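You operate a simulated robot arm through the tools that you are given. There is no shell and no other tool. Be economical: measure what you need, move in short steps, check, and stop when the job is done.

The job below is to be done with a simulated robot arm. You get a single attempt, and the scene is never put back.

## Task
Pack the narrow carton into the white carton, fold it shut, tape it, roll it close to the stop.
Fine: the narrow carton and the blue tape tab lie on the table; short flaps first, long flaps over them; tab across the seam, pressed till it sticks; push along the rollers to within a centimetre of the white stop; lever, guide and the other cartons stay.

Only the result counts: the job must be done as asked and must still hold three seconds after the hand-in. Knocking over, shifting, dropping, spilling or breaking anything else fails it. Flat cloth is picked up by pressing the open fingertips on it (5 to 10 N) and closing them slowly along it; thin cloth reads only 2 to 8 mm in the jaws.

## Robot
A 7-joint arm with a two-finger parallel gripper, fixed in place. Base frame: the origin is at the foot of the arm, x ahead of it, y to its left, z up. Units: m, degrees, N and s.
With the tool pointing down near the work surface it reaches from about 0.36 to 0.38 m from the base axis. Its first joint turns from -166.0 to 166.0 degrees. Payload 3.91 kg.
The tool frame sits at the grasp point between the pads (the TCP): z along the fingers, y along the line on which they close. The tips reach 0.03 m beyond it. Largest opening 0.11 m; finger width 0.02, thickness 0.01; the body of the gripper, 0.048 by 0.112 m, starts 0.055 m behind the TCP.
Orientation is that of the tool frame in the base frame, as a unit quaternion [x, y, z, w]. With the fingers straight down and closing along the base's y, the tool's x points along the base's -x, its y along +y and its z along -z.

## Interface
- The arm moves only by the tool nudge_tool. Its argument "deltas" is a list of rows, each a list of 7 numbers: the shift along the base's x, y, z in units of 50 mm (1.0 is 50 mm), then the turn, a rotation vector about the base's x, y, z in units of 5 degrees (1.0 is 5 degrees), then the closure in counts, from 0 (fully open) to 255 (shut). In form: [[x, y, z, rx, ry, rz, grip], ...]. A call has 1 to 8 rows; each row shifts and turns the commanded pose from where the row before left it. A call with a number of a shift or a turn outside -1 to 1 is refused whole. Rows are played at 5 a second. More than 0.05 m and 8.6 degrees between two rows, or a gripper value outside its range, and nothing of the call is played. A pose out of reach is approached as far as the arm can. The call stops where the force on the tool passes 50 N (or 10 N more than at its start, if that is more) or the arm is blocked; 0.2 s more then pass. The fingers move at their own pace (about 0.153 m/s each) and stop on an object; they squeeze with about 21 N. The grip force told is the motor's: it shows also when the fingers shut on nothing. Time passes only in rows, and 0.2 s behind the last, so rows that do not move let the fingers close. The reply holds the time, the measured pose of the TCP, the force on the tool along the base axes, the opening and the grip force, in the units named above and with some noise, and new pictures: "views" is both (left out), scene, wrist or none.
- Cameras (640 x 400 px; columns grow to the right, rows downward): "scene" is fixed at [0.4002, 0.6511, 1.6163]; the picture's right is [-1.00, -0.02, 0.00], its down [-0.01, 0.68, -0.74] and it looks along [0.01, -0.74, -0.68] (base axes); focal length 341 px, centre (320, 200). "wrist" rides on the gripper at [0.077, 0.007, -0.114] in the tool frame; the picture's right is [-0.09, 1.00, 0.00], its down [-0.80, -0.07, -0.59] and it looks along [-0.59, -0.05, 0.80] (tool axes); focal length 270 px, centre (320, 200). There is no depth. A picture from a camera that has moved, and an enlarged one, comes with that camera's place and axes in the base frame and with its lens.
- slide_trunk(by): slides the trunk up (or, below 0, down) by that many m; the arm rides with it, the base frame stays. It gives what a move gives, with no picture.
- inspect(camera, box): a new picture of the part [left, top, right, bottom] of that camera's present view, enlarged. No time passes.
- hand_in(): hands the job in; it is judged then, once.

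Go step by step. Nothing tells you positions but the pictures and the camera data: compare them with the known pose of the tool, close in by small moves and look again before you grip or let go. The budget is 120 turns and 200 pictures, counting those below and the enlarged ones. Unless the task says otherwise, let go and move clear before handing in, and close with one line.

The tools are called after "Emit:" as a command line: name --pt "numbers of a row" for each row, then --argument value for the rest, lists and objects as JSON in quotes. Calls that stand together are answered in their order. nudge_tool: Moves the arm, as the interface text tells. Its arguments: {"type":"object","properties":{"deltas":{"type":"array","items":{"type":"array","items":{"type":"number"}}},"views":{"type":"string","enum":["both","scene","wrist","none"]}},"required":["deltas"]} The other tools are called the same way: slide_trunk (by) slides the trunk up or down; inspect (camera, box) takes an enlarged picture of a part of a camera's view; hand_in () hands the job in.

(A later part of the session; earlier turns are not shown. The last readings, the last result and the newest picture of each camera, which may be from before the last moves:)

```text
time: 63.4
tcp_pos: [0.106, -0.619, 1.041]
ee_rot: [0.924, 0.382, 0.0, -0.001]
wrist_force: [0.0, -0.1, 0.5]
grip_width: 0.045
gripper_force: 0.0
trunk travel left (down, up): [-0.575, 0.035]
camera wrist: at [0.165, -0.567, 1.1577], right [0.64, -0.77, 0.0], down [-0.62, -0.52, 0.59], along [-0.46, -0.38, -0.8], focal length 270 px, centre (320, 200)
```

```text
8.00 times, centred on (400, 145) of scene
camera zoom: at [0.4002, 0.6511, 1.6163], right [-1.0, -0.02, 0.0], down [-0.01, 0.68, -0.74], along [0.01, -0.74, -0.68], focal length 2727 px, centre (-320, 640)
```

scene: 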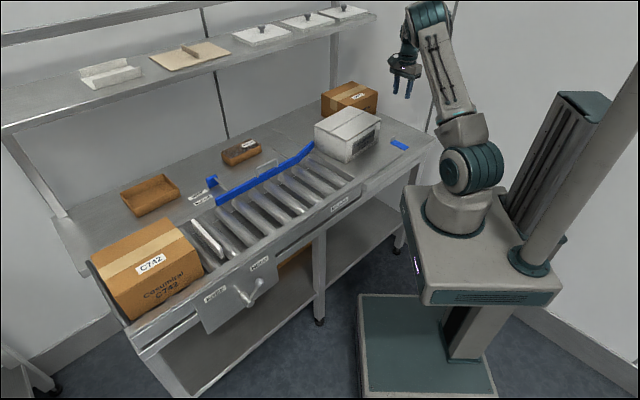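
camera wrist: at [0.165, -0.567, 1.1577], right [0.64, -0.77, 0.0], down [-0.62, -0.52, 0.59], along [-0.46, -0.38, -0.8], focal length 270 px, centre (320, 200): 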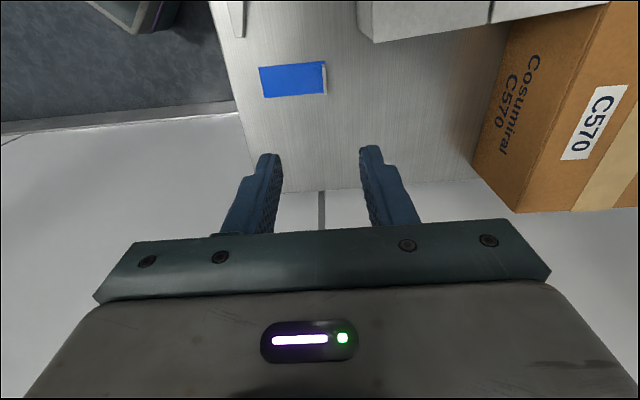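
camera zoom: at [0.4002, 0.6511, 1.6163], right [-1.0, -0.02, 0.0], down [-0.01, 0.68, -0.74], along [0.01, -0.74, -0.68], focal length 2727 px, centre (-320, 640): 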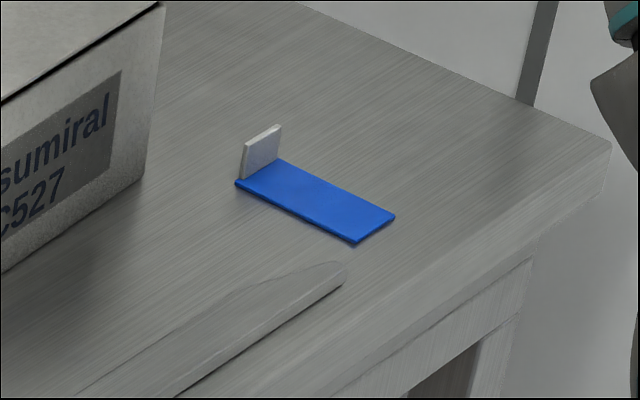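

The tag is an upright plate about 2 cm tall at the strip's +v end, right below the TCP. Descend to ~1.2 cm above the table.

Emit:
nudge_tool --pt "0.06 0 -0.8 0 0 0 150" --pt "0 0 -0.8 0 0 0 150" --pt "0 0 -0.8 0 0 0 150" --pt "0 0 -0.8 0 0 0 150" --pt "0 0 -0.6 0 0 0 150" --pt "0 0 0 0 0 0 150" --views "both"

Emit:
inspect --camera "scene" --box '[370, 110, 430, 160]'

```text
time: 64.8
tcp_pos: [0.1089, -0.6172, 0.85]
ee_rot: [0.924, 0.383, 0.001, 0.0]
wrist_force: [-0.5, -0.9, 0.5]
grip_width: 0.0452
gripper_force: 0.2
trunk travel left (down, up): [-0.575, 0.035]
camera wrist: at [0.1673, -0.5664, 0.9668], right [0.64, -0.77, 0.0], down [-0.62, -0.52, 0.59], along [-0.46, -0.38, -0.8], focal length 270 px, centre (320, 200)
```

scene: 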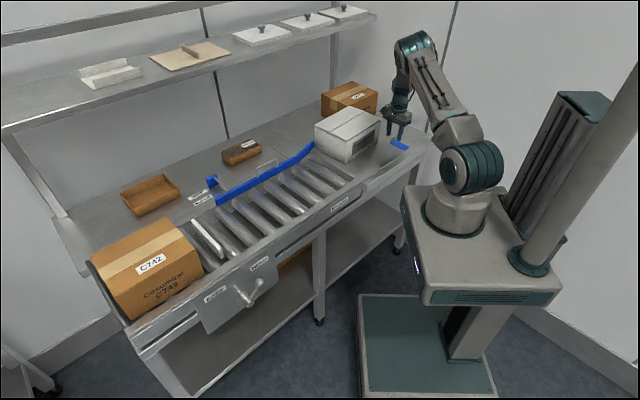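
wrist: 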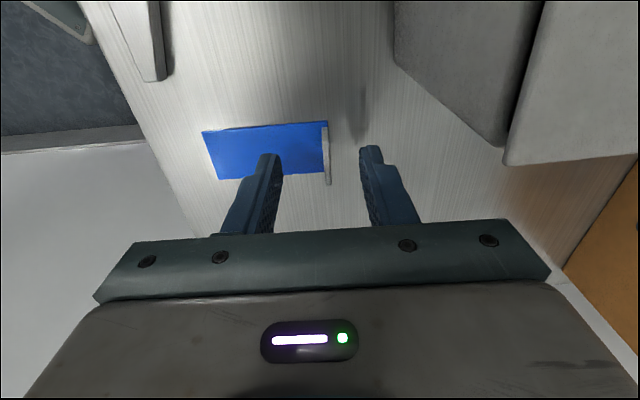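

```text
8.00 times, centred on (400, 135) of scene
camera zoom: at [0.4002, 0.6511, 1.6163], right [-1.0, -0.02, 0.0], down [-0.01, 0.68, -0.74], along [0.01, -0.74, -0.68], focal length 2727 px, centre (-320, 720)
```

zoom: 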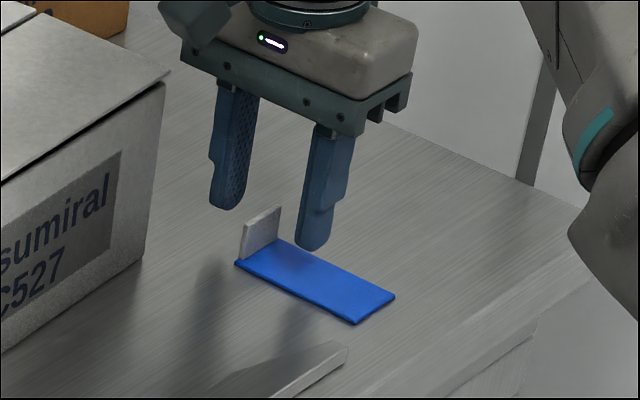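

Emit:
nudge_tool --pt "0.02 -0.04 -0.14 0 0 0 150" --pt "0 0 -0.12 0 0 0 150" --pt "0 0 0 0 0 0 150" --views "none"

Emit:
inspect --camera "scene" --box '[370, 110, 430, 160]'

Emit:
inspect --camera "wrist" --box '[190, 80, 430, 240]'

```text
time: 65.6
tcp_pos: [0.1101, -0.6199, 0.8368]
ee_rot: [0.924, 0.383, 0.0, 0.0]
wrist_force: [-0.1, 0.4, -0.7]
grip_width: 0.0451
gripper_force: 0.1
trunk travel left (down, up): [-0.575, 0.035]
```

```text
8.00 times, centred on (400, 135) of scene
camera zoom: at [0.4002, 0.6511, 1.6163], right [-1.0, -0.02, 0.0], down [-0.01, 0.68, -0.74], along [0.01, -0.74, -0.68], focal length 2727 px, centre (-320, 720)
```

zoom: 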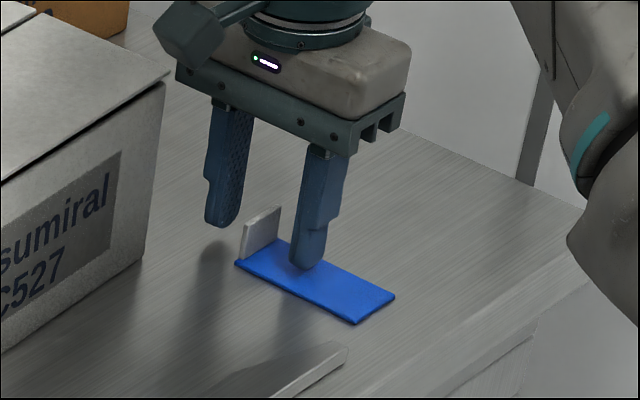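

```text
2.50 times, centred on (310, 160) of wrist
camera zoom: at [0.1682, -0.5684, 0.9543], right [0.64, -0.77, 0.0], down [-0.62, -0.52, 0.59], along [-0.46, -0.38, -0.8], focal length 676 px, centre (345, 300)
```

zoom: 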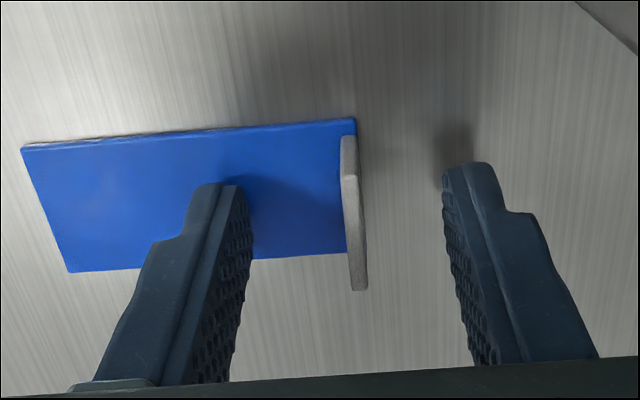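

Fingers straddle the tag just above the strip. Close.

Emit:
nudge_tool --pt "0 0 0 0 0 0 200" --pt "0 0 0 0 0 0 235" --pt "0 0 0 0 0 0 255" --pt "0 0 0 0 0 0 255" --views "none"

Emit:
nudge_tool --pt "0 0 0.2 0 0 0 255" --pt "0 0 0.6 0 0 0 255" --pt "0 0 0.8 0 0 0 255" --pt "0 0 0.8 0 0 0 255" --pt "0 0 0.8 0 0 0 255" --pt "0 0 0.8 0 0 0 255" --views "both"

```text
time: 66.6
tcp_pos: [0.1101, -0.6195, 0.8374]
ee_rot: [0.924, 0.382, 0.0, 0.0]
wrist_force: [0.0, 0.1, 0.1]
grip_width: 0.0025
gripper_force: 21.3
trunk travel left (down, up): [-0.575, 0.035]
```

```text
time: 68.0
tcp_pos: [0.1111, -0.6185, 1.0387]
ee_rot: [0.924, 0.383, 0.0, 0.0]
wrist_force: [1.0, -0.1, 0.0]
grip_width: 0.0027
gripper_force: 20.7
trunk travel left (down, up): [-0.575, 0.035]
camera wrist: at [0.1682, -0.5672, 1.1557], right [0.64, -0.77, 0.0], down [-0.62, -0.52, 0.59], along [-0.46, -0.38, -0.8], focal length 270 px, centre (320, 200)
```

scene: 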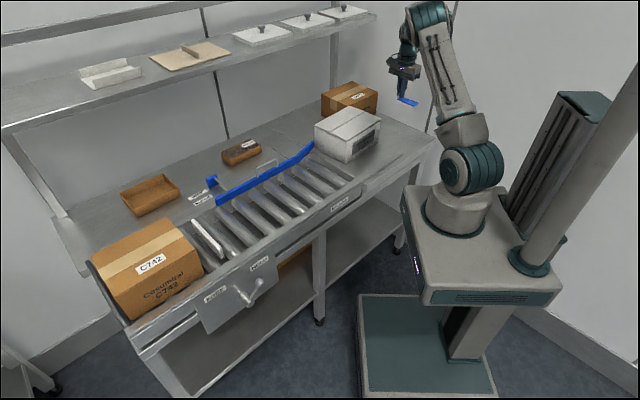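
wrist: 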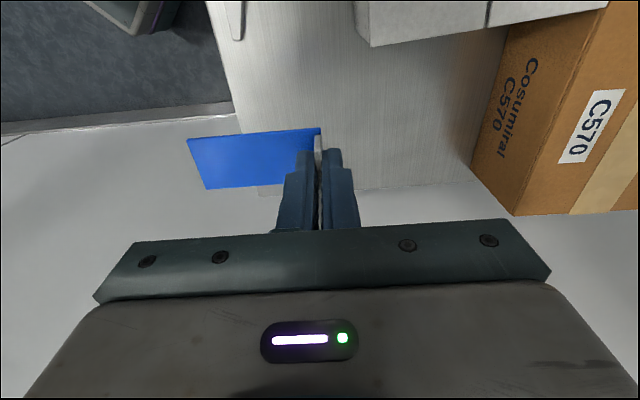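

The tab is held flat by its tag. Carry it over the carton so the strip's middle is over the seam (tag at about (0.338,-0.615)).

Emit:
nudge_tool --pt "0.75 0 0 0 0 0 255" --pt "0.75 0 0 0 0 0 255" --pt "0.75 0 0 0 0 0 255" --pt "0.75 0 0 0 0 0 255" --pt "0.75 0 0 0 0 0 255" --pt "0.75 0.06 0 0 0 0 255" --pt "0 0 -0.4 0 0 0 255" --pt "0 0 -0.4 0 0 0 255" --views "both"

Emit:
inspect --camera "scene" --box '[290, 60, 430, 180]'

```text
time: 69.8
tcp_pos: [0.3346, -0.6164, 0.9977]
ee_rot: [0.924, 0.382, 0.0, 0.0]
wrist_force: [-0.5, -0.2, -1.1]
grip_width: 0.0025
gripper_force: 20.9
trunk travel left (down, up): [-0.575, 0.035]
camera wrist: at [0.394, -0.566, 1.1147], right [0.64, -0.77, 0.0], down [-0.62, -0.52, 0.59], along [-0.46, -0.38, -0.8], focal length 270 px, centre (320, 200)
```

scene: 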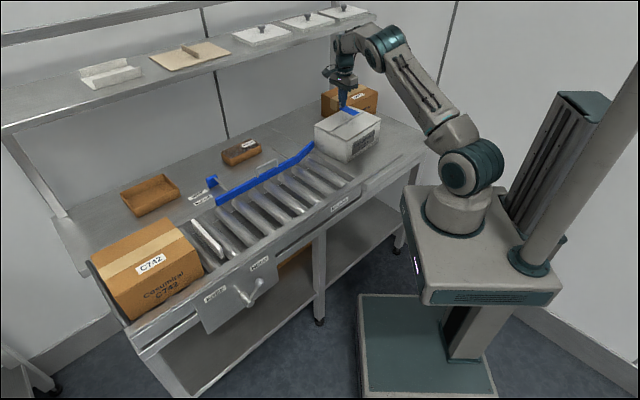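
wrist: 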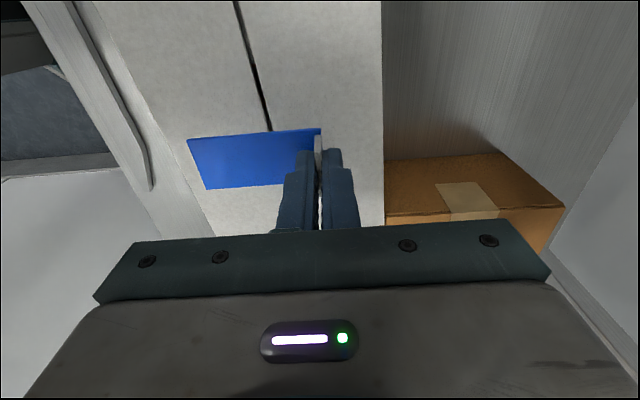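

```text
3.33 times, centred on (360, 120) of scene
camera zoom: at [0.4002, 0.6511, 1.6163], right [-1.0, -0.02, 0.0], down [-0.01, 0.68, -0.74], along [0.01, -0.74, -0.68], focal length 1136 px, centre (187, 467)
```

zoom: 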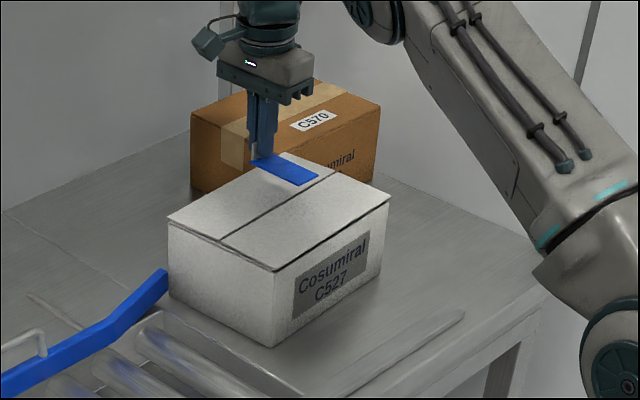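

Seam is at v≈0.631, strip centre at 0.632 — well centred. Lower to contact.

Emit:
nudge_tool --pt "0 0 -0.3 0 0 0 255" --pt "0 0 -0.3 0 0 0 255" --pt "0 0 -0.2 0 0 0 255" --pt "0 0 -0.1 0 0 0 255" --pt "0 0 0 0 0 0 255" --views "wrist"

Emit:
inspect --camera "scene" --box '[290, 60, 430, 180]'

```text
time: 71.0
tcp_pos: [0.3347, -0.6171, 0.952]
ee_rot: [0.924, 0.383, 0.0, -0.001]
wrist_force: [-0.2, -0.7, -0.1]
grip_width: 0.0025
gripper_force: 21.4
trunk travel left (down, up): [-0.575, 0.035]
camera wrist: at [0.3935, -0.5655, 1.0699], right [0.64, -0.77, 0.0], down [-0.62, -0.52, 0.59], along [-0.46, -0.38, -0.8], focal length 270 px, centre (320, 200)
```

wrist: 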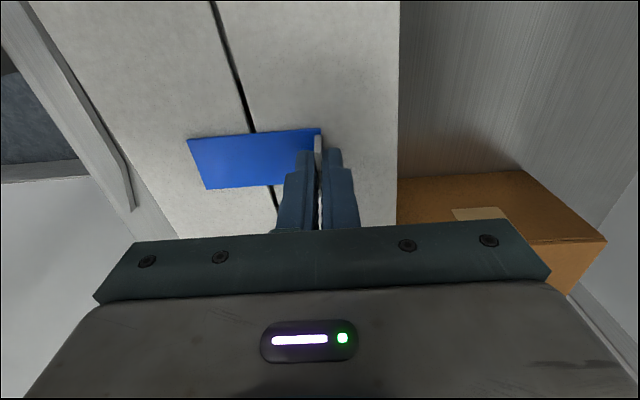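

```text
3.33 times, centred on (360, 120) of scene
camera zoom: at [0.4002, 0.6511, 1.6163], right [-1.0, -0.02, 0.0], down [-0.01, 0.68, -0.74], along [0.01, -0.74, -0.68], focal length 1136 px, centre (187, 467)
```

zoom: 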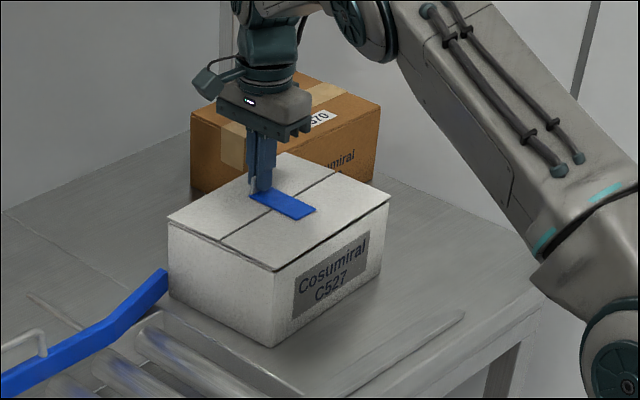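

Emit:
nudge_tool --pt "0 0 -0.06 0 0 0 255" --pt "0 0 -0.06 0 0 0 255" --pt "0 0 0 0 0 0 255" --views "none"

```text
time: 71.8
tcp_pos: [0.3359, -0.6158, 0.9499]
ee_rot: [0.924, 0.383, 0.0, 0.002]
wrist_force: [1.8, -1.2, 16.4]
grip_width: 0.0024
gripper_force: 21.3
trunk travel left (down, up): [-0.575, 0.035]
```

Contact at 16 N. Press a little harder and hold.

Emit:
nudge_tool --pt "0 0 -0.03 0 0 0 255" --pt "0 0 0 0 0 0 255" --pt "0 0 0 0 0 0 255" --pt "0 0 0 0 0 0 255" --pt "0 0 0 0 0 0 255" --views "wrist"

Emit:
inspect --camera "scene" --box '[290, 60, 430, 180]'

```text
time: 73.0
tcp_pos: [0.3353, -0.6157, 0.9473]
ee_rot: [0.924, 0.383, 0.001, 0.001]
wrist_force: [4.5, -6.2, 20.2]
grip_width: 0.0028
gripper_force: 21.5
trunk travel left (down, up): [-0.575, 0.035]
camera wrist: at [0.3934, -0.5649, 1.0634], right [0.64, -0.77, 0.0], down [-0.62, -0.52, 0.59], along [-0.46, -0.38, -0.8], focal length 270 px, centre (320, 200)
```

wrist: 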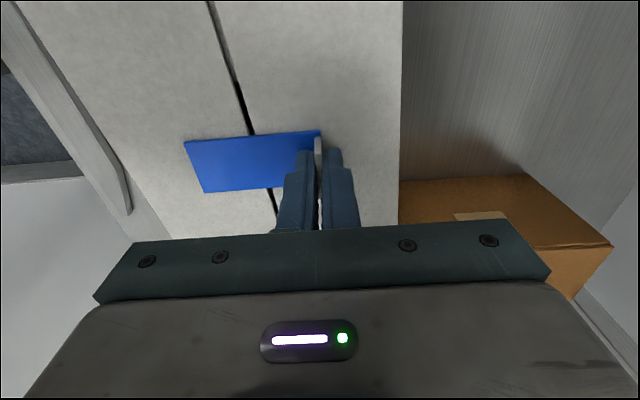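

```text
3.33 times, centred on (360, 120) of scene
camera zoom: at [0.4002, 0.6511, 1.6163], right [-1.0, -0.02, 0.0], down [-0.01, 0.68, -0.74], along [0.01, -0.74, -0.68], focal length 1136 px, centre (187, 467)
```

zoom: 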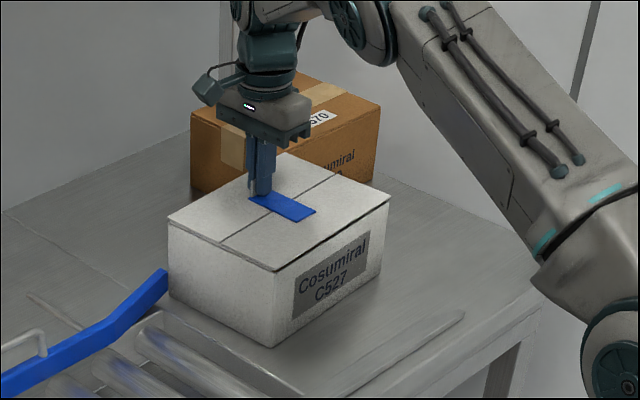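

Release the tag gently, lift, then press the strip over the seam.

Emit:
nudge_tool --pt "0 0 0.03 0 0 0 255" --pt "0 0 0 0 0 0 225" --pt "0 0 0 0 0 0 190" --pt "0 0 0.3 0 0 0 190" --pt "0 0 0.6 0 0 0 190" --pt "0 0 0.6 0 0 0 190" --views "wrist"

Emit:
inspect --camera "scene" --box '[290, 60, 430, 180]'

```text
time: 74.4
tcp_pos: [0.3349, -0.6162, 1.0218]
ee_rot: [0.924, 0.382, 0.0, -0.001]
wrist_force: [0.4, 0.9, 0.6]
grip_width: 0.0279
gripper_force: 0.1
trunk travel left (down, up): [-0.575, 0.035]
camera wrist: at [0.3928, -0.5654, 1.1391], right [0.64, -0.77, 0.0], down [-0.62, -0.52, 0.59], along [-0.46, -0.38, -0.8], focal length 270 px, centre (320, 200)
```

wrist: 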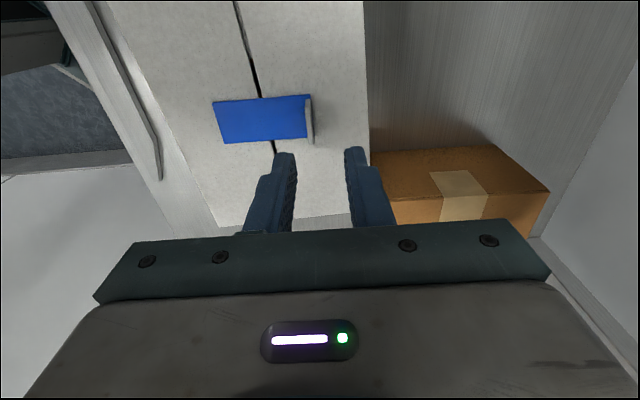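

```text
3.33 times, centred on (360, 120) of scene
camera zoom: at [0.4002, 0.6511, 1.6163], right [-1.0, -0.02, 0.0], down [-0.01, 0.68, -0.74], along [0.01, -0.74, -0.68], focal length 1136 px, centre (187, 467)
```

zoom: 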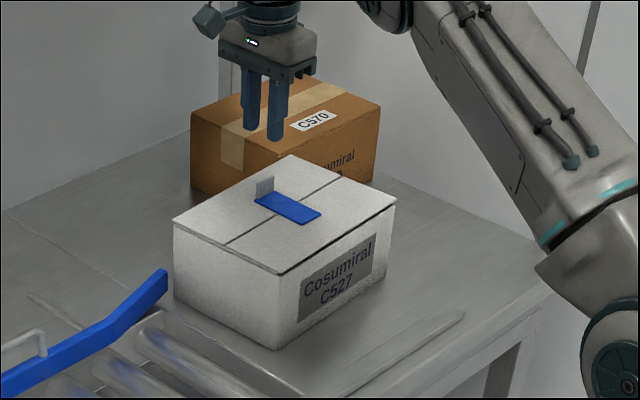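

The tape stays on across the seam. Press it with closed fingertips at the seam.

Emit:
nudge_tool --pt "-0.35 0.34 0 0 0 0 255" --pt "-0.35 0.34 0 0 0 0 255" --pt "0 0 -0.6 0 0 0 255" --pt "0 0 -0.6 0 0 0 255" --pt "0 0 -0.25 0 0 0 255" --pt "0 0 -0.1 0 0 0 255" --pt "0 0 0 0 0 0 255" --views "wrist"

```text
time: 76.0
tcp_pos: [0.3005, -0.5832, 0.9454]
ee_rot: [0.924, 0.383, 0.0, 0.001]
wrist_force: [0.3, -1.1, 6.1]
grip_width: 0.0002
gripper_force: 21.3
trunk travel left (down, up): [-0.575, 0.035]
camera wrist: at [0.3583, -0.5316, 1.0626], right [0.64, -0.77, 0.0], down [-0.62, -0.52, 0.59], along [-0.46, -0.38, -0.8], focal length 270 px, centre (320, 200)
```

wrist: 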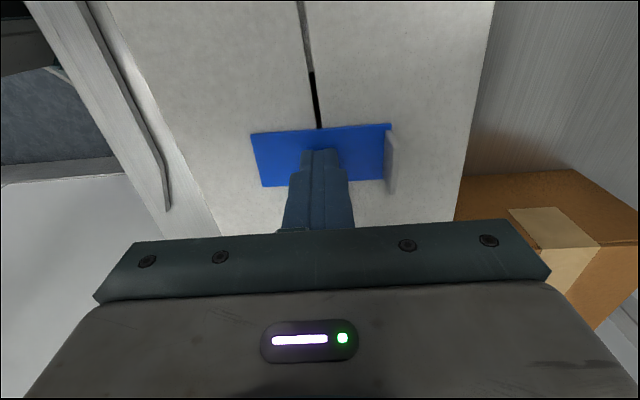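

Emit:
nudge_tool --pt "0 0 -0.04 0 0 0 255" --pt "0 0 -0.04 0 0 0 255" --pt "0 0 0 0 0 0 255" --pt "0 0 0 0 0 0 255" --pt "0 0 0 0 0 0 255" --pt "0 0 0 0 0 0 255" --views "none"

```text
time: 77.4
tcp_pos: [0.2981, -0.5822, 0.9441]
ee_rot: [0.924, 0.382, 0.0, 0.004]
wrist_force: [2.5, -6.8, 37.1]
grip_width: 0.0
gripper_force: 21.2
trunk travel left (down, up): [-0.575, 0.035]
```

37 N held. Also press the two halves of the strip.

Emit:
nudge_tool --pt "0 0 0.3 0 0 0 255" --pt "-0.31 0.31 0 0 0 0 255" --pt "0 0 -0.15 0 0 0 255" --pt "0 0 -0.1 0 0 0 255" --pt "0 0 0 0 0 0 255" --pt "0 0 0 0 0 0 255" --views "wrist"

Emit:
nudge_tool --pt "0 0 0.3 0 0 0 255" --pt "0.56 -0.56 0 0 0 0 255" --pt "0 0 -0.15 0 0 0 255" --pt "0 0 -0.13 0 0 0 255" --pt "0 0 0 0 0 0 255" --pt "0 0 0 0 0 0 255" --views "wrist"

```text
time: 78.8
tcp_pos: [0.2841, -0.5653, 0.9455]
ee_rot: [0.924, 0.383, 0.0, 0.001]
wrist_force: [1.2, -0.3, 18.1]
grip_width: 0.0
gripper_force: 21.4
trunk travel left (down, up): [-0.575, 0.035]
camera wrist: at [0.3431, -0.5151, 1.0619], right [0.64, -0.77, 0.0], down [-0.62, -0.51, 0.6], along [-0.45, -0.38, -0.8], focal length 270 px, centre (320, 200)
```

wrist: 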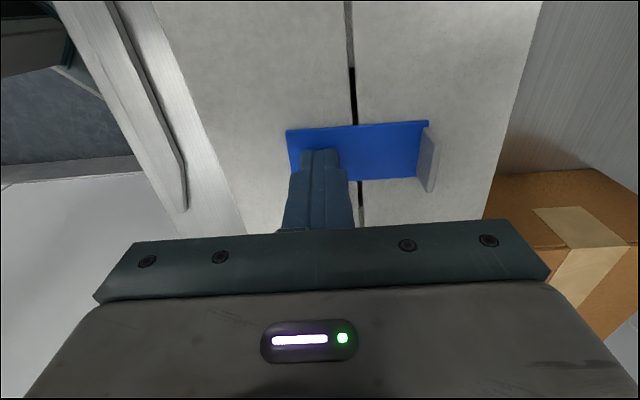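

```text
time: 80.2
tcp_pos: [0.3129, -0.5947, 0.9453]
ee_rot: [0.924, 0.383, 0.0, 0.001]
wrist_force: [0.5, 0.9, 10.8]
grip_width: 0.0
gripper_force: 21.5
trunk travel left (down, up): [-0.575, 0.035]
camera wrist: at [0.3707, -0.5438, 1.0623], right [0.64, -0.77, 0.0], down [-0.62, -0.51, 0.59], along [-0.46, -0.38, -0.8], focal length 270 px, centre (320, 200)
```

wrist: 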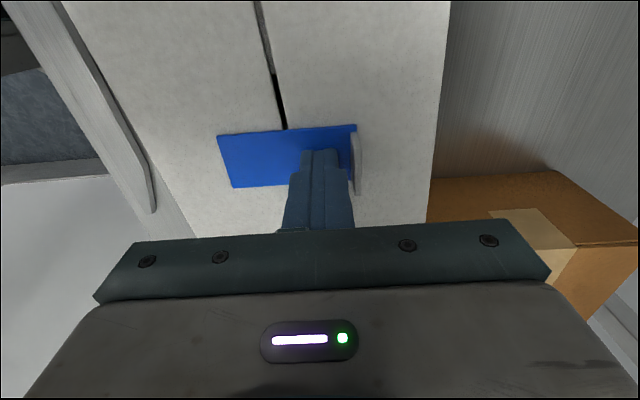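

Tape pressed all along. Now the carton must go back into the channel (guide face v≈0.655, carton's far face at ≈0.709), so I'll lift, raise the trunk for reach, and go behind its far side.

Emit:
nudge_tool --pt "0 0 0.6 0 0 0 255" --pt "0 0 0.4 0 0 0 255" --pt "0 0 0 0 0 0 255" --views "none"

Emit:
slide_trunk --by 0.034

Emit:
inspect --camera "scene" --box '[180, 80, 440, 240]'

```text
time: 81.0
tcp_pos: [0.3112, -0.5955, 0.9948]
ee_rot: [0.924, 0.382, 0.0, 0.0]
wrist_force: [-0.1, 0.0, 0.1]
grip_width: 0.0002
gripper_force: 21.2
trunk travel left (down, up): [-0.575, 0.035]
```

```text
time: 81.8
tcp_pos: [0.3141, -0.5962, 1.0269]
ee_rot: [0.924, 0.382, 0.0, 0.0]
wrist_force: [0.0, 0.7, -0.2]
grip_width: 0.0001
gripper_force: 20.9
trunk travel left (down, up): [-0.609, 0.001]
```

```text
2.46 times, centred on (310, 160) of scene
camera zoom: at [0.4002, 0.6511, 1.6163], right [-1.0, -0.02, 0.0], down [-0.01, 0.68, -0.74], along [0.01, -0.74, -0.68], focal length 839 px, centre (345, 298)
```

zoom: 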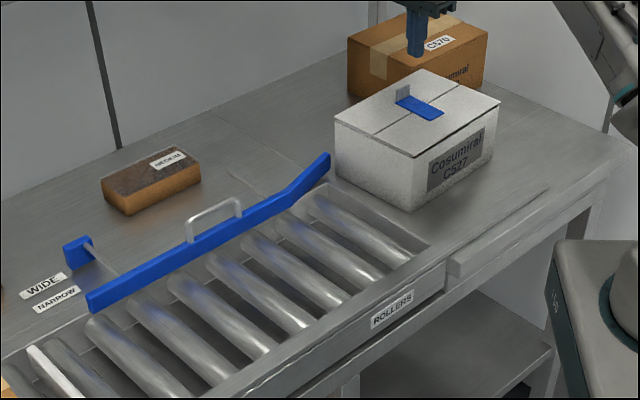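

Emit:
nudge_tool --pt "0.36 -0.5 0 0 0 0 255" --pt "0.36 -0.5 0 0 0 0 255" --pt "0.36 -0.51 0 0 0 0 255" --pt "0 0 0 0 0 0 255" --views "wrist"

```text
time: 82.8
tcp_pos: [0.3627, -0.6628, 1.0253]
ee_rot: [0.924, 0.382, -0.001, -0.001]
wrist_force: [-0.4, 0.3, -0.2]
grip_width: 0.0001
gripper_force: 20.4
out of reach, approached as far as the arm can: row 3
trunk travel left (down, up): [-0.609, 0.001]
camera wrist: at [0.4209, -0.6133, 1.1431], right [0.64, -0.77, 0.0], down [-0.62, -0.52, 0.59], along [-0.46, -0.38, -0.8], focal length 270 px, centre (320, 200)
```

wrist: 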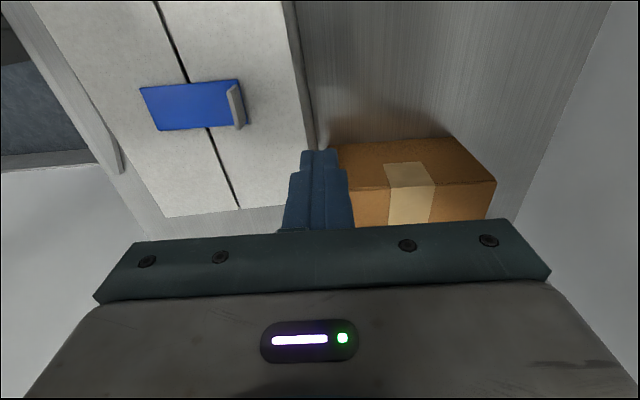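

The far face is at v≈0.71 and C570's corner is at u≈-0.254. I'll shift downstream (u≈-0.185), and go lower before moving out, where the reach is larger.

Emit:
nudge_tool --pt "0.38 0.38 -0.5 0 0 0 255" --pt "0 0 -0.7 0 0 0 255" --pt "0.2 -0.2 -0.1 0 0 0 255" --pt "0.1 -0.1 0 0 0 0 255" --pt "0 0 0 0 0 0 255" --views "wrist"

Emit:
inspect --camera "scene" --box '[290, 60, 430, 180]'

```text
time: 84.0
tcp_pos: [0.3926, -0.6543, 0.9618]
ee_rot: [0.924, 0.383, 0.0, 0.0]
wrist_force: [-0.4, -0.2, 0.8]
grip_width: 0.0
gripper_force: 20.7
out of reach, approached as far as the arm can: row 4
trunk travel left (down, up): [-0.609, 0.001]
camera wrist: at [0.4501, -0.604, 1.0786], right [0.64, -0.77, 0.0], down [-0.62, -0.52, 0.59], along [-0.46, -0.38, -0.8], focal length 270 px, centre (320, 200)
```

wrist: 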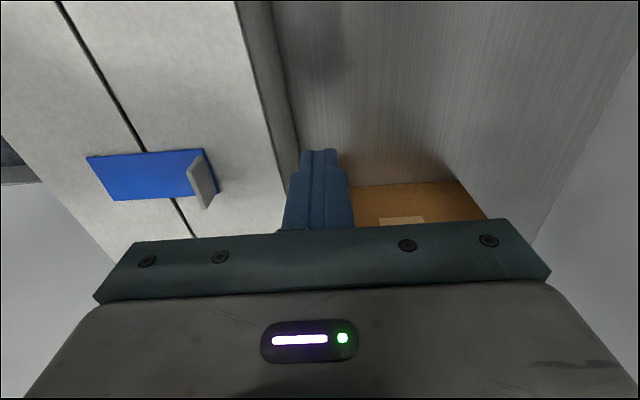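

```text
3.33 times, centred on (360, 120) of scene
camera zoom: at [0.4002, 0.6511, 1.6163], right [-1.0, -0.02, 0.0], down [-0.01, 0.68, -0.74], along [0.01, -0.74, -0.68], focal length 1136 px, centre (187, 467)
```

zoom: 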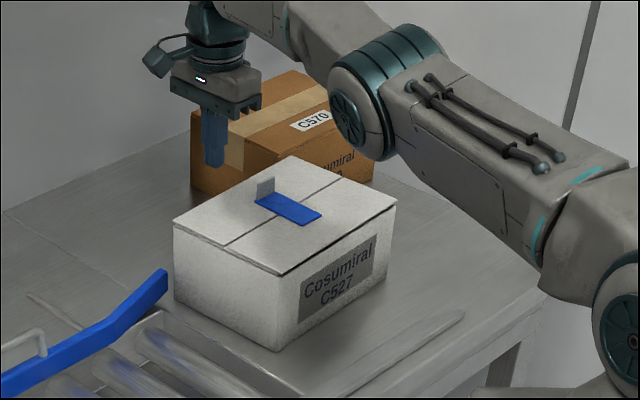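

Emit:
nudge_tool --pt "0 0 -0.5 0 0 0 255" --pt "0 0 -0.5 0 0 0 255" --pt "0 0 -0.3 0 0 0 255" --pt "-0.28 0.28 0 0 0 0 255" --pt "-0.28 0.28 0 0 0 0 255" --pt "0 0 0 0 0 0 255" --views "wrist"

Emit:
inspect --camera "scene" --box '[290, 60, 430, 180]'

```text
time: 85.4
tcp_pos: [0.364, -0.6273, 0.8972]
ee_rot: [0.924, 0.382, 0.0, 0.0]
wrist_force: [1.1, -1.2, -0.1]
grip_width: 0.0003
gripper_force: 20.3
trunk travel left (down, up): [-0.609, 0.001]
camera wrist: at [0.4221, -0.5757, 1.0141], right [0.64, -0.77, 0.0], down [-0.62, -0.52, 0.59], along [-0.46, -0.38, -0.8], focal length 270 px, centre (320, 200)
```

wrist: 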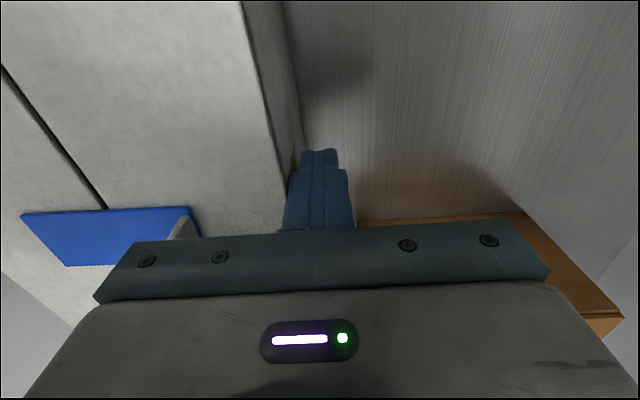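

```text
3.33 times, centred on (360, 120) of scene
camera zoom: at [0.4002, 0.6511, 1.6163], right [-1.0, -0.02, 0.0], down [-0.01, 0.68, -0.74], along [0.01, -0.74, -0.68], focal length 1136 px, centre (187, 467)
```

zoom: 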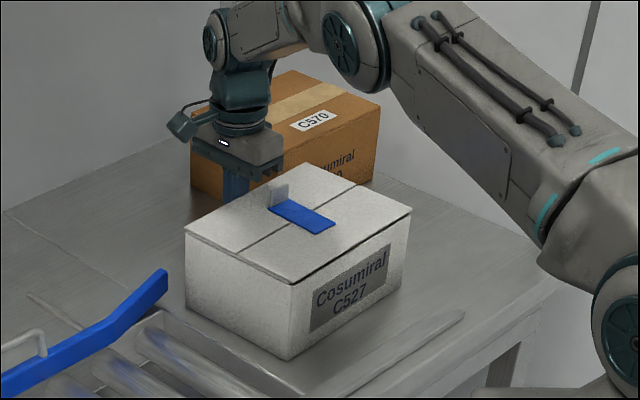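

The carton slides easily. Push ~6 cm more toward the channel centre.

Emit:
nudge_tool --pt "-0.28 0.28 0 0 0 0 255" --pt "-0.28 0.28 0 0 0 0 255" --pt "-0.24 0.24 0 0 0 0 255" --pt "0 0 0 0 0 0 255" --views "wrist"

Emit:
inspect --camera "scene" --box '[180, 80, 440, 240]'

```text
time: 86.4
tcp_pos: [0.3232, -0.5855, 0.8967]
ee_rot: [0.924, 0.382, 0.0, 0.0]
wrist_force: [0.1, -0.6, 0.0]
grip_width: 0.0
gripper_force: 20.6
trunk travel left (down, up): [-0.609, 0.001]
camera wrist: at [0.3816, -0.5353, 1.0145], right [0.64, -0.77, 0.0], down [-0.62, -0.52, 0.59], along [-0.46, -0.38, -0.8], focal length 270 px, centre (320, 200)
```

wrist: 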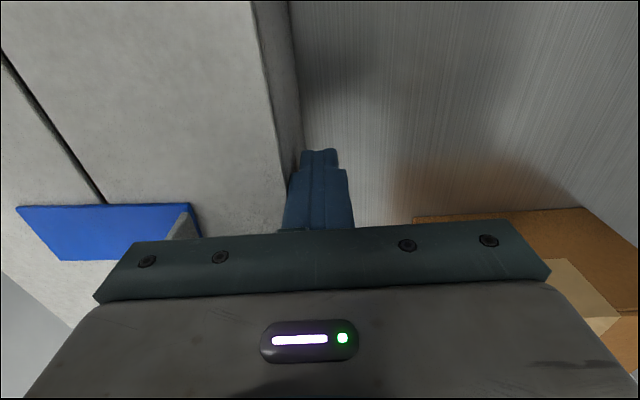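

```text
2.46 times, centred on (310, 160) of scene
camera zoom: at [0.4002, 0.6511, 1.6163], right [-1.0, -0.02, 0.0], down [-0.01, 0.68, -0.74], along [0.01, -0.74, -0.68], focal length 839 px, centre (345, 298)
```

zoom: 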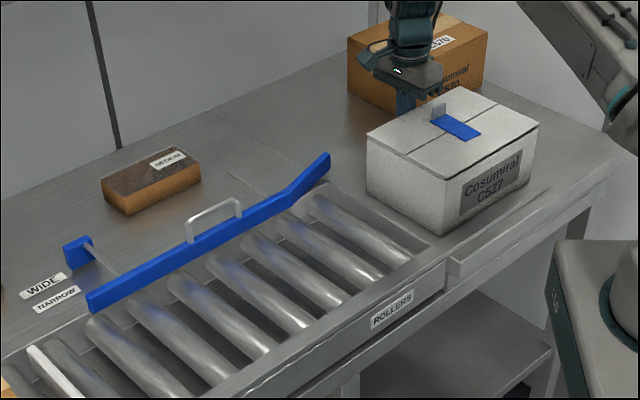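

The carton is now in line but ~2 cm close to the near side of the rollers compared with its start. I'll cross over and nudge it back +v slightly.

Emit:
nudge_tool --pt "0.1 -0.1 0.6 0 0 0 255" --pt "0 0 0.9 0 0 0 255" --pt "0 0 0.9 0 0 0 255" --pt "-0.66 0.61 0.2 0 0 0 255" --pt "-0.66 0.61 0 0 0 0 255" --pt "-0.66 0.61 0 0 0 0 255" --pt "-0.66 0.61 0 0 0 0 255" --pt "-0.66 0.61 0 0 0 0 255" --views "none"

Emit:
nudge_tool --pt "0 0 -0.9 0 0 0 255" --pt "0 0 -0.9 0 0 0 255" --pt "0 0 -0.8 0 0 0 255" --pt "0 0 0 0 0 0 255" --views "wrist"

Emit:
inspect --camera "scene" --box '[290, 60, 430, 180]'

```text
time: 88.2
tcp_pos: [0.1611, -0.4383, 1.0272]
ee_rot: [0.924, 0.383, 0.001, 0.001]
wrist_force: [0.3, 0.3, 0.1]
grip_width: 0.0
gripper_force: 20.7
trunk travel left (down, up): [-0.609, 0.001]
```

```text
time: 89.2
tcp_pos: [0.1644, -0.4392, 0.8974]
ee_rot: [0.924, 0.383, 0.001, 0.0]
wrist_force: [-0.2, -0.4, 0.1]
grip_width: 0.0
gripper_force: 20.9
trunk travel left (down, up): [-0.609, 0.001]
camera wrist: at [0.2225, -0.3884, 1.0131], right [0.64, -0.77, 0.0], down [-0.62, -0.52, 0.59], along [-0.46, -0.38, -0.8], focal length 270 px, centre (320, 200)
```

wrist: 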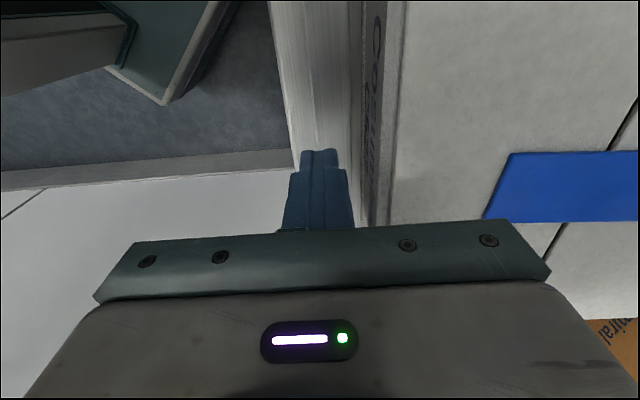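

```text
3.33 times, centred on (360, 120) of scene
camera zoom: at [0.4002, 0.6511, 1.6163], right [-1.0, -0.02, 0.0], down [-0.01, 0.68, -0.74], along [0.01, -0.74, -0.68], focal length 1136 px, centre (187, 467)
```

zoom: 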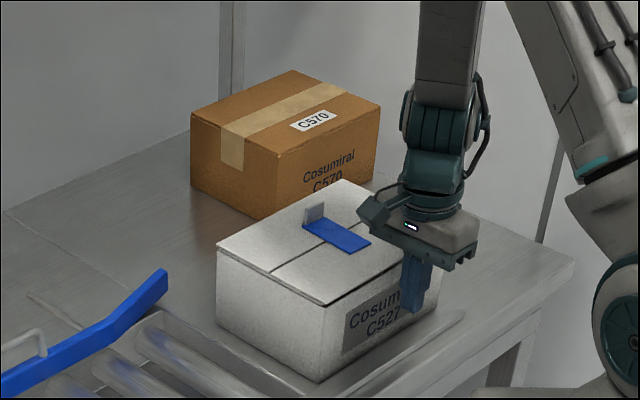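

Emit:
nudge_tool --pt "0.28 -0.28 0 0 0 0 255" --pt "0.2 -0.2 0 0 0 0 255" --pt "0.12 -0.12 0 0 0 0 255" --pt "0 0 0 0 0 0 255" --views "none"

Emit:
inspect --camera "scene" --box '[180, 80, 440, 240]'

```text
time: 90.2
tcp_pos: [0.1937, -0.4681, 0.8972]
ee_rot: [0.924, 0.383, -0.001, 0.0]
wrist_force: [-0.7, 1.4, 0.8]
grip_width: 0.0002
gripper_force: 20.9
trunk travel left (down, up): [-0.609, 0.001]
```

```text
2.46 times, centred on (310, 160) of scene
camera zoom: at [0.4002, 0.6511, 1.6163], right [-1.0, -0.02, 0.0], down [-0.01, 0.68, -0.74], along [0.01, -0.74, -0.68], focal length 839 px, centre (345, 298)
```

zoom: 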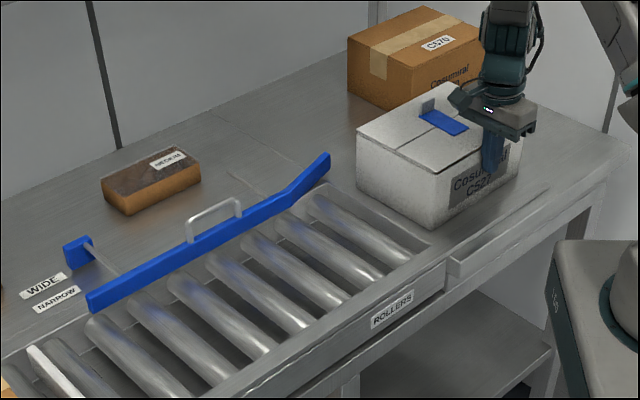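

Carton is centred on the channel again. Now go behind its upstream end with the fingers opened wide (two contact points) to push it along the rollers.

Emit:
nudge_tool --pt "-0.28 0.28 0 0 0 0 255" --pt "0 0 0.9 0 0 0 255" --pt "0 0 0.9 0 0 0 255" --pt "0 0 0.8 0 0 0 255" --pt "-0.15 -0.8 0 0 0 0 255" --pt "-0.15 -0.8 0 0 0 0 255" --pt "-0.15 -0.8 0 0 0 0 255" --pt "-0.15 -0.8 0 0 0 0 150" --views "none"

Emit:
nudge_tool --pt "-0.2 -0.75 0 0 0 0 60" --pt "0 0 0 0 0 0 20" --pt "0 0 0 0 0 0 20" --views "both"

```text
time: 92.0
tcp_pos: [0.1495, -0.6165, 1.0263]
ee_rot: [0.924, 0.382, 0.0, -0.001]
wrist_force: [-0.3, 0.3, 0.0]
grip_width: 0.0451
gripper_force: 0.1
trunk travel left (down, up): [-0.609, 0.001]
```

```text
time: 92.8
tcp_pos: [0.141, -0.6534, 1.0265]
ee_rot: [0.924, 0.382, 0.001, 0.001]
wrist_force: [-0.3, 0.0, 0.5]
grip_width: 0.1017
gripper_force: 0.1
trunk travel left (down, up): [-0.609, 0.001]
camera wrist: at [0.1975, -0.6019, 1.1436], right [0.64, -0.77, 0.0], down [-0.62, -0.52, 0.59], along [-0.46, -0.38, -0.8], focal length 270 px, centre (320, 200)
```

scene: 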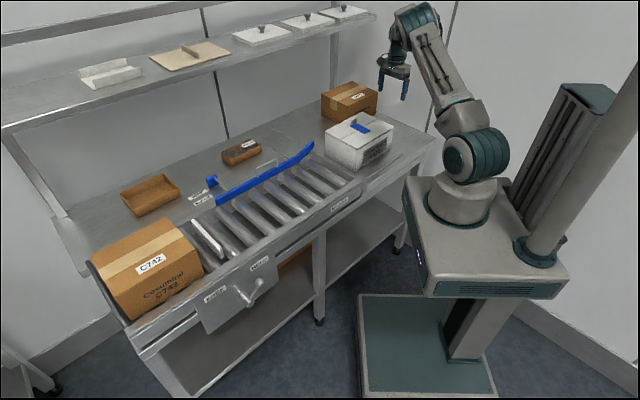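
wrist: 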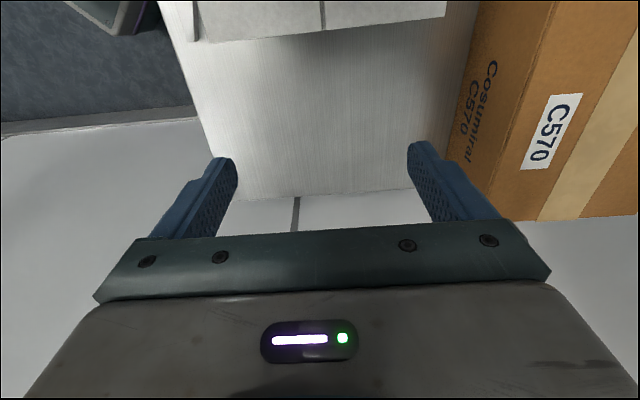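

Carton is square to me, centred at v≈0.5625. Lower and start pushing +u.

Emit:
nudge_tool --pt "0 0 -0.9 0 0 0 20" --pt "0 0 -0.9 0 0 0 20" --pt "0 0 -0.9 0 0 0 20" --pt "0 0 -0.3 0 0 0 20" --pt "0.28 0.28 0 0 0 0 20" --pt "0.28 0.28 0 0 0 0 20" --pt "0.28 0.28 0 0 0 0 20" --pt "0.28 0.28 0 0 0 0 20" --views "both"

```text
time: 94.6
tcp_pos: [0.1958, -0.5957, 0.8779]
ee_rot: [0.924, 0.382, 0.001, 0.0]
wrist_force: [0.4, -0.1, 0.3]
grip_width: 0.1016
gripper_force: 0.0
trunk travel left (down, up): [-0.609, 0.001]
camera wrist: at [0.2544, -0.5448, 0.9947], right [0.64, -0.77, 0.0], down [-0.62, -0.52, 0.59], along [-0.46, -0.38, -0.8], focal length 270 px, centre (320, 200)
```

scene: 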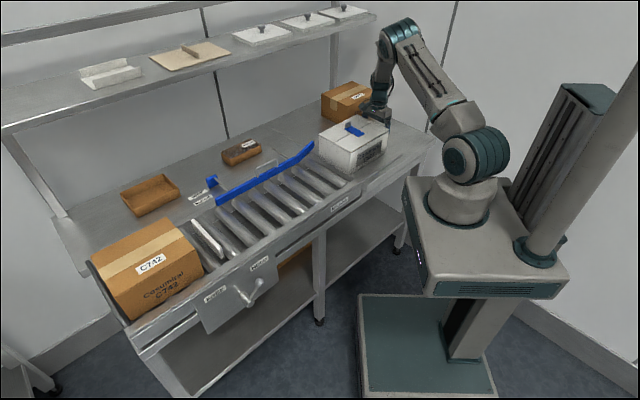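
wrist: 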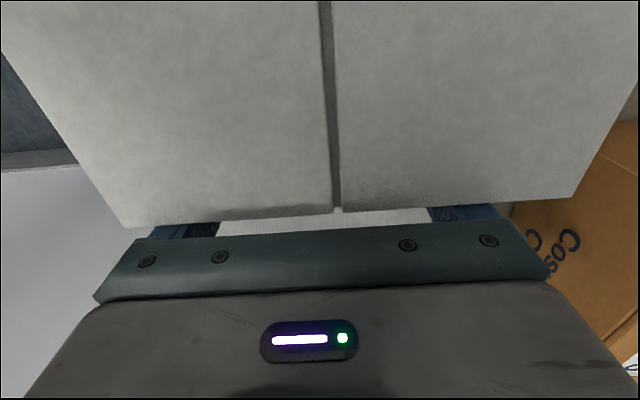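

Pushing works with low force. Continue in larger strokes.

Emit:
nudge_tool --pt "0.35 0.35 0 0 0 0 20" --pt "0.35 0.35 0 0 0 0 20" --pt "0.35 0.35 0 0 0 0 20" --pt "0.35 0.35 0 0 0 0 20" --pt "0.35 0.35 0 0 0 0 20" --views "scene"

Emit:
inspect --camera "scene" --box '[180, 80, 440, 240]'

```text
time: 95.8
tcp_pos: [0.2843, -0.5076, 0.8766]
ee_rot: [0.924, 0.383, 0.0, 0.0]
wrist_force: [-0.1, 0.5, 0.2]
grip_width: 0.1015
gripper_force: 0.1
trunk travel left (down, up): [-0.609, 0.001]
```

scene: 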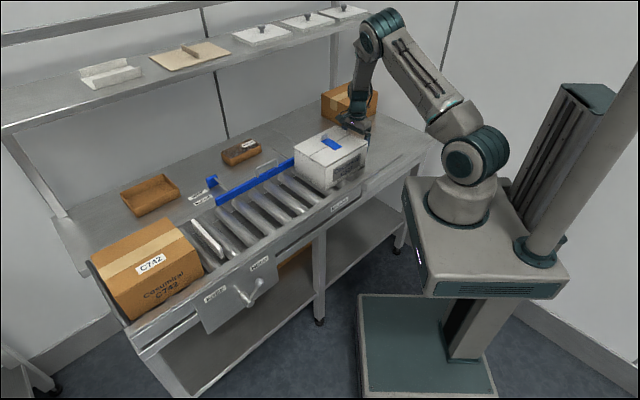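

```text
2.46 times, centred on (310, 160) of scene
camera zoom: at [0.4002, 0.6511, 1.6163], right [-1.0, -0.02, 0.0], down [-0.01, 0.68, -0.74], along [0.01, -0.74, -0.68], focal length 839 px, centre (345, 298)
```

zoom: 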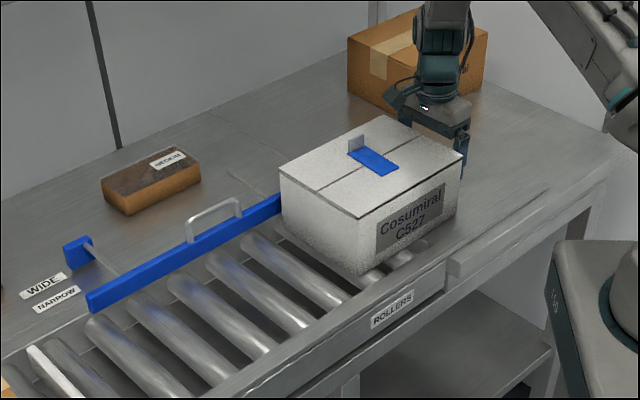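

Emit:
nudge_tool --pt "0.35 0.35 0 0 0 0 20" --pt "0.35 0.35 0 0 0 0 20" --pt "0.35 0.35 0 0 0 0 20" --pt "0.35 0.35 0 0 0 0 20" --pt "0.35 0.35 0 0 0 0 20" --pt "0.35 0.35 0 0 0 0 20" --pt "0.35 0.35 0 0 0 0 20" --pt "0.2 0.2 0 0 0 0 20" --views "both"

Emit:
inspect --camera "scene" --box '[150, 110, 390, 280]'

```text
time: 97.6
tcp_pos: [0.4162, -0.376, 0.878]
ee_rot: [0.924, 0.383, 0.0, 0.0]
wrist_force: [0.0, -0.6, -0.1]
grip_width: 0.1011
gripper_force: 0.0
trunk travel left (down, up): [-0.609, 0.001]
camera wrist: at [0.4744, -0.3254, 0.9945], right [0.64, -0.77, 0.0], down [-0.62, -0.52, 0.59], along [-0.46, -0.38, -0.8], focal length 270 px, centre (320, 200)
```

scene: 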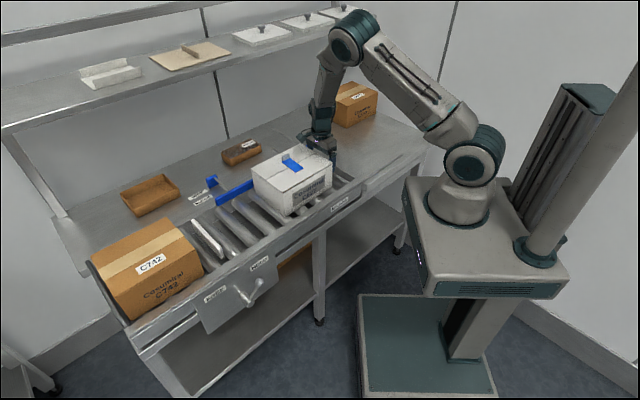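
wrist: 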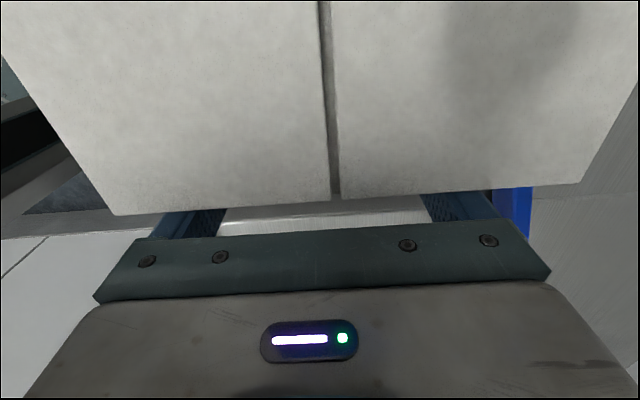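

```text
2.35 times, centred on (270, 195) of scene
camera zoom: at [0.4002, 0.6511, 1.6163], right [-1.0, -0.02, 0.0], down [-0.01, 0.68, -0.74], along [0.01, -0.74, -0.68], focal length 802 px, centre (438, 212)
```

zoom: 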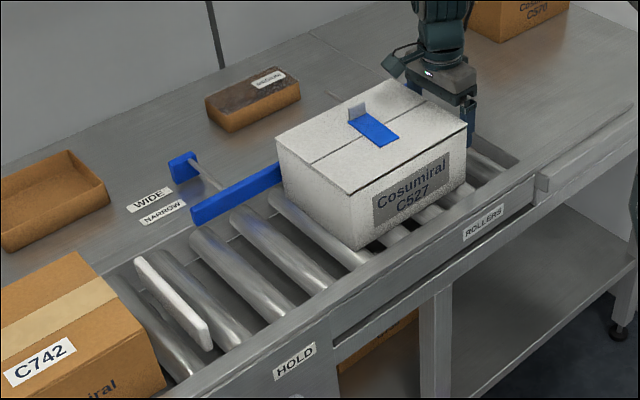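

About 25 cm remain to the stop. Push ~19 cm more slowly, then measure.

Emit:
nudge_tool --pt "0.35 0.35 0 0 0 0 20" --pt "0.35 0.35 0 0 0 0 20" --pt "0.35 0.35 0 0 0 0 20" --pt "0.35 0.35 0 0 0 0 20" --pt "0.35 0.35 0 0 0 0 20" --pt "0.35 0.35 0 0 0 0 20" --pt "0.25 0.25 0 0 0 0 20" --pt "0.15 0.15 0 0 0 0 20" --views "wrist"

Emit:
inspect --camera "scene" --box '[150, 130, 330, 290]'

```text
time: 99.4
tcp_pos: [0.5411, -0.2503, 0.8779]
ee_rot: [0.924, 0.383, -0.001, 0.0]
wrist_force: [-0.5, -0.1, 0.4]
grip_width: 0.1014
gripper_force: 0.0
trunk travel left (down, up): [-0.609, 0.001]
camera wrist: at [0.5994, -0.2, 0.9948], right [0.64, -0.77, 0.0], down [-0.62, -0.52, 0.59], along [-0.46, -0.38, -0.8], focal length 270 px, centre (320, 200)
```

wrist: 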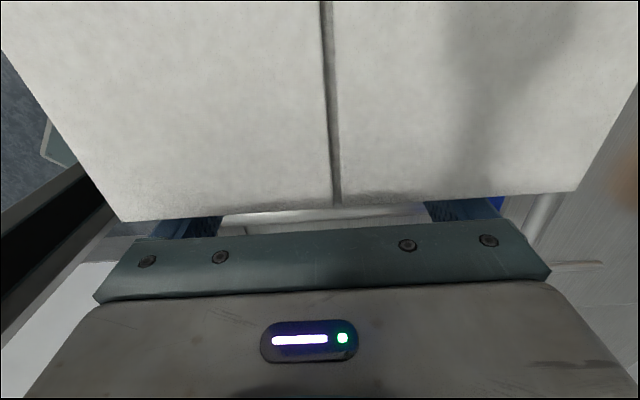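

```text
2.50 times, centred on (240, 210) of scene
camera zoom: at [0.4002, 0.6511, 1.6163], right [-1.0, -0.02, 0.0], down [-0.01, 0.68, -0.74], along [0.01, -0.74, -0.68], focal length 852 px, centre (520, 175)
```

zoom: 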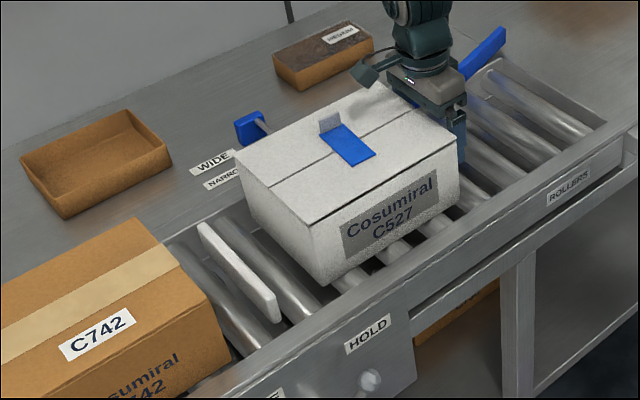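

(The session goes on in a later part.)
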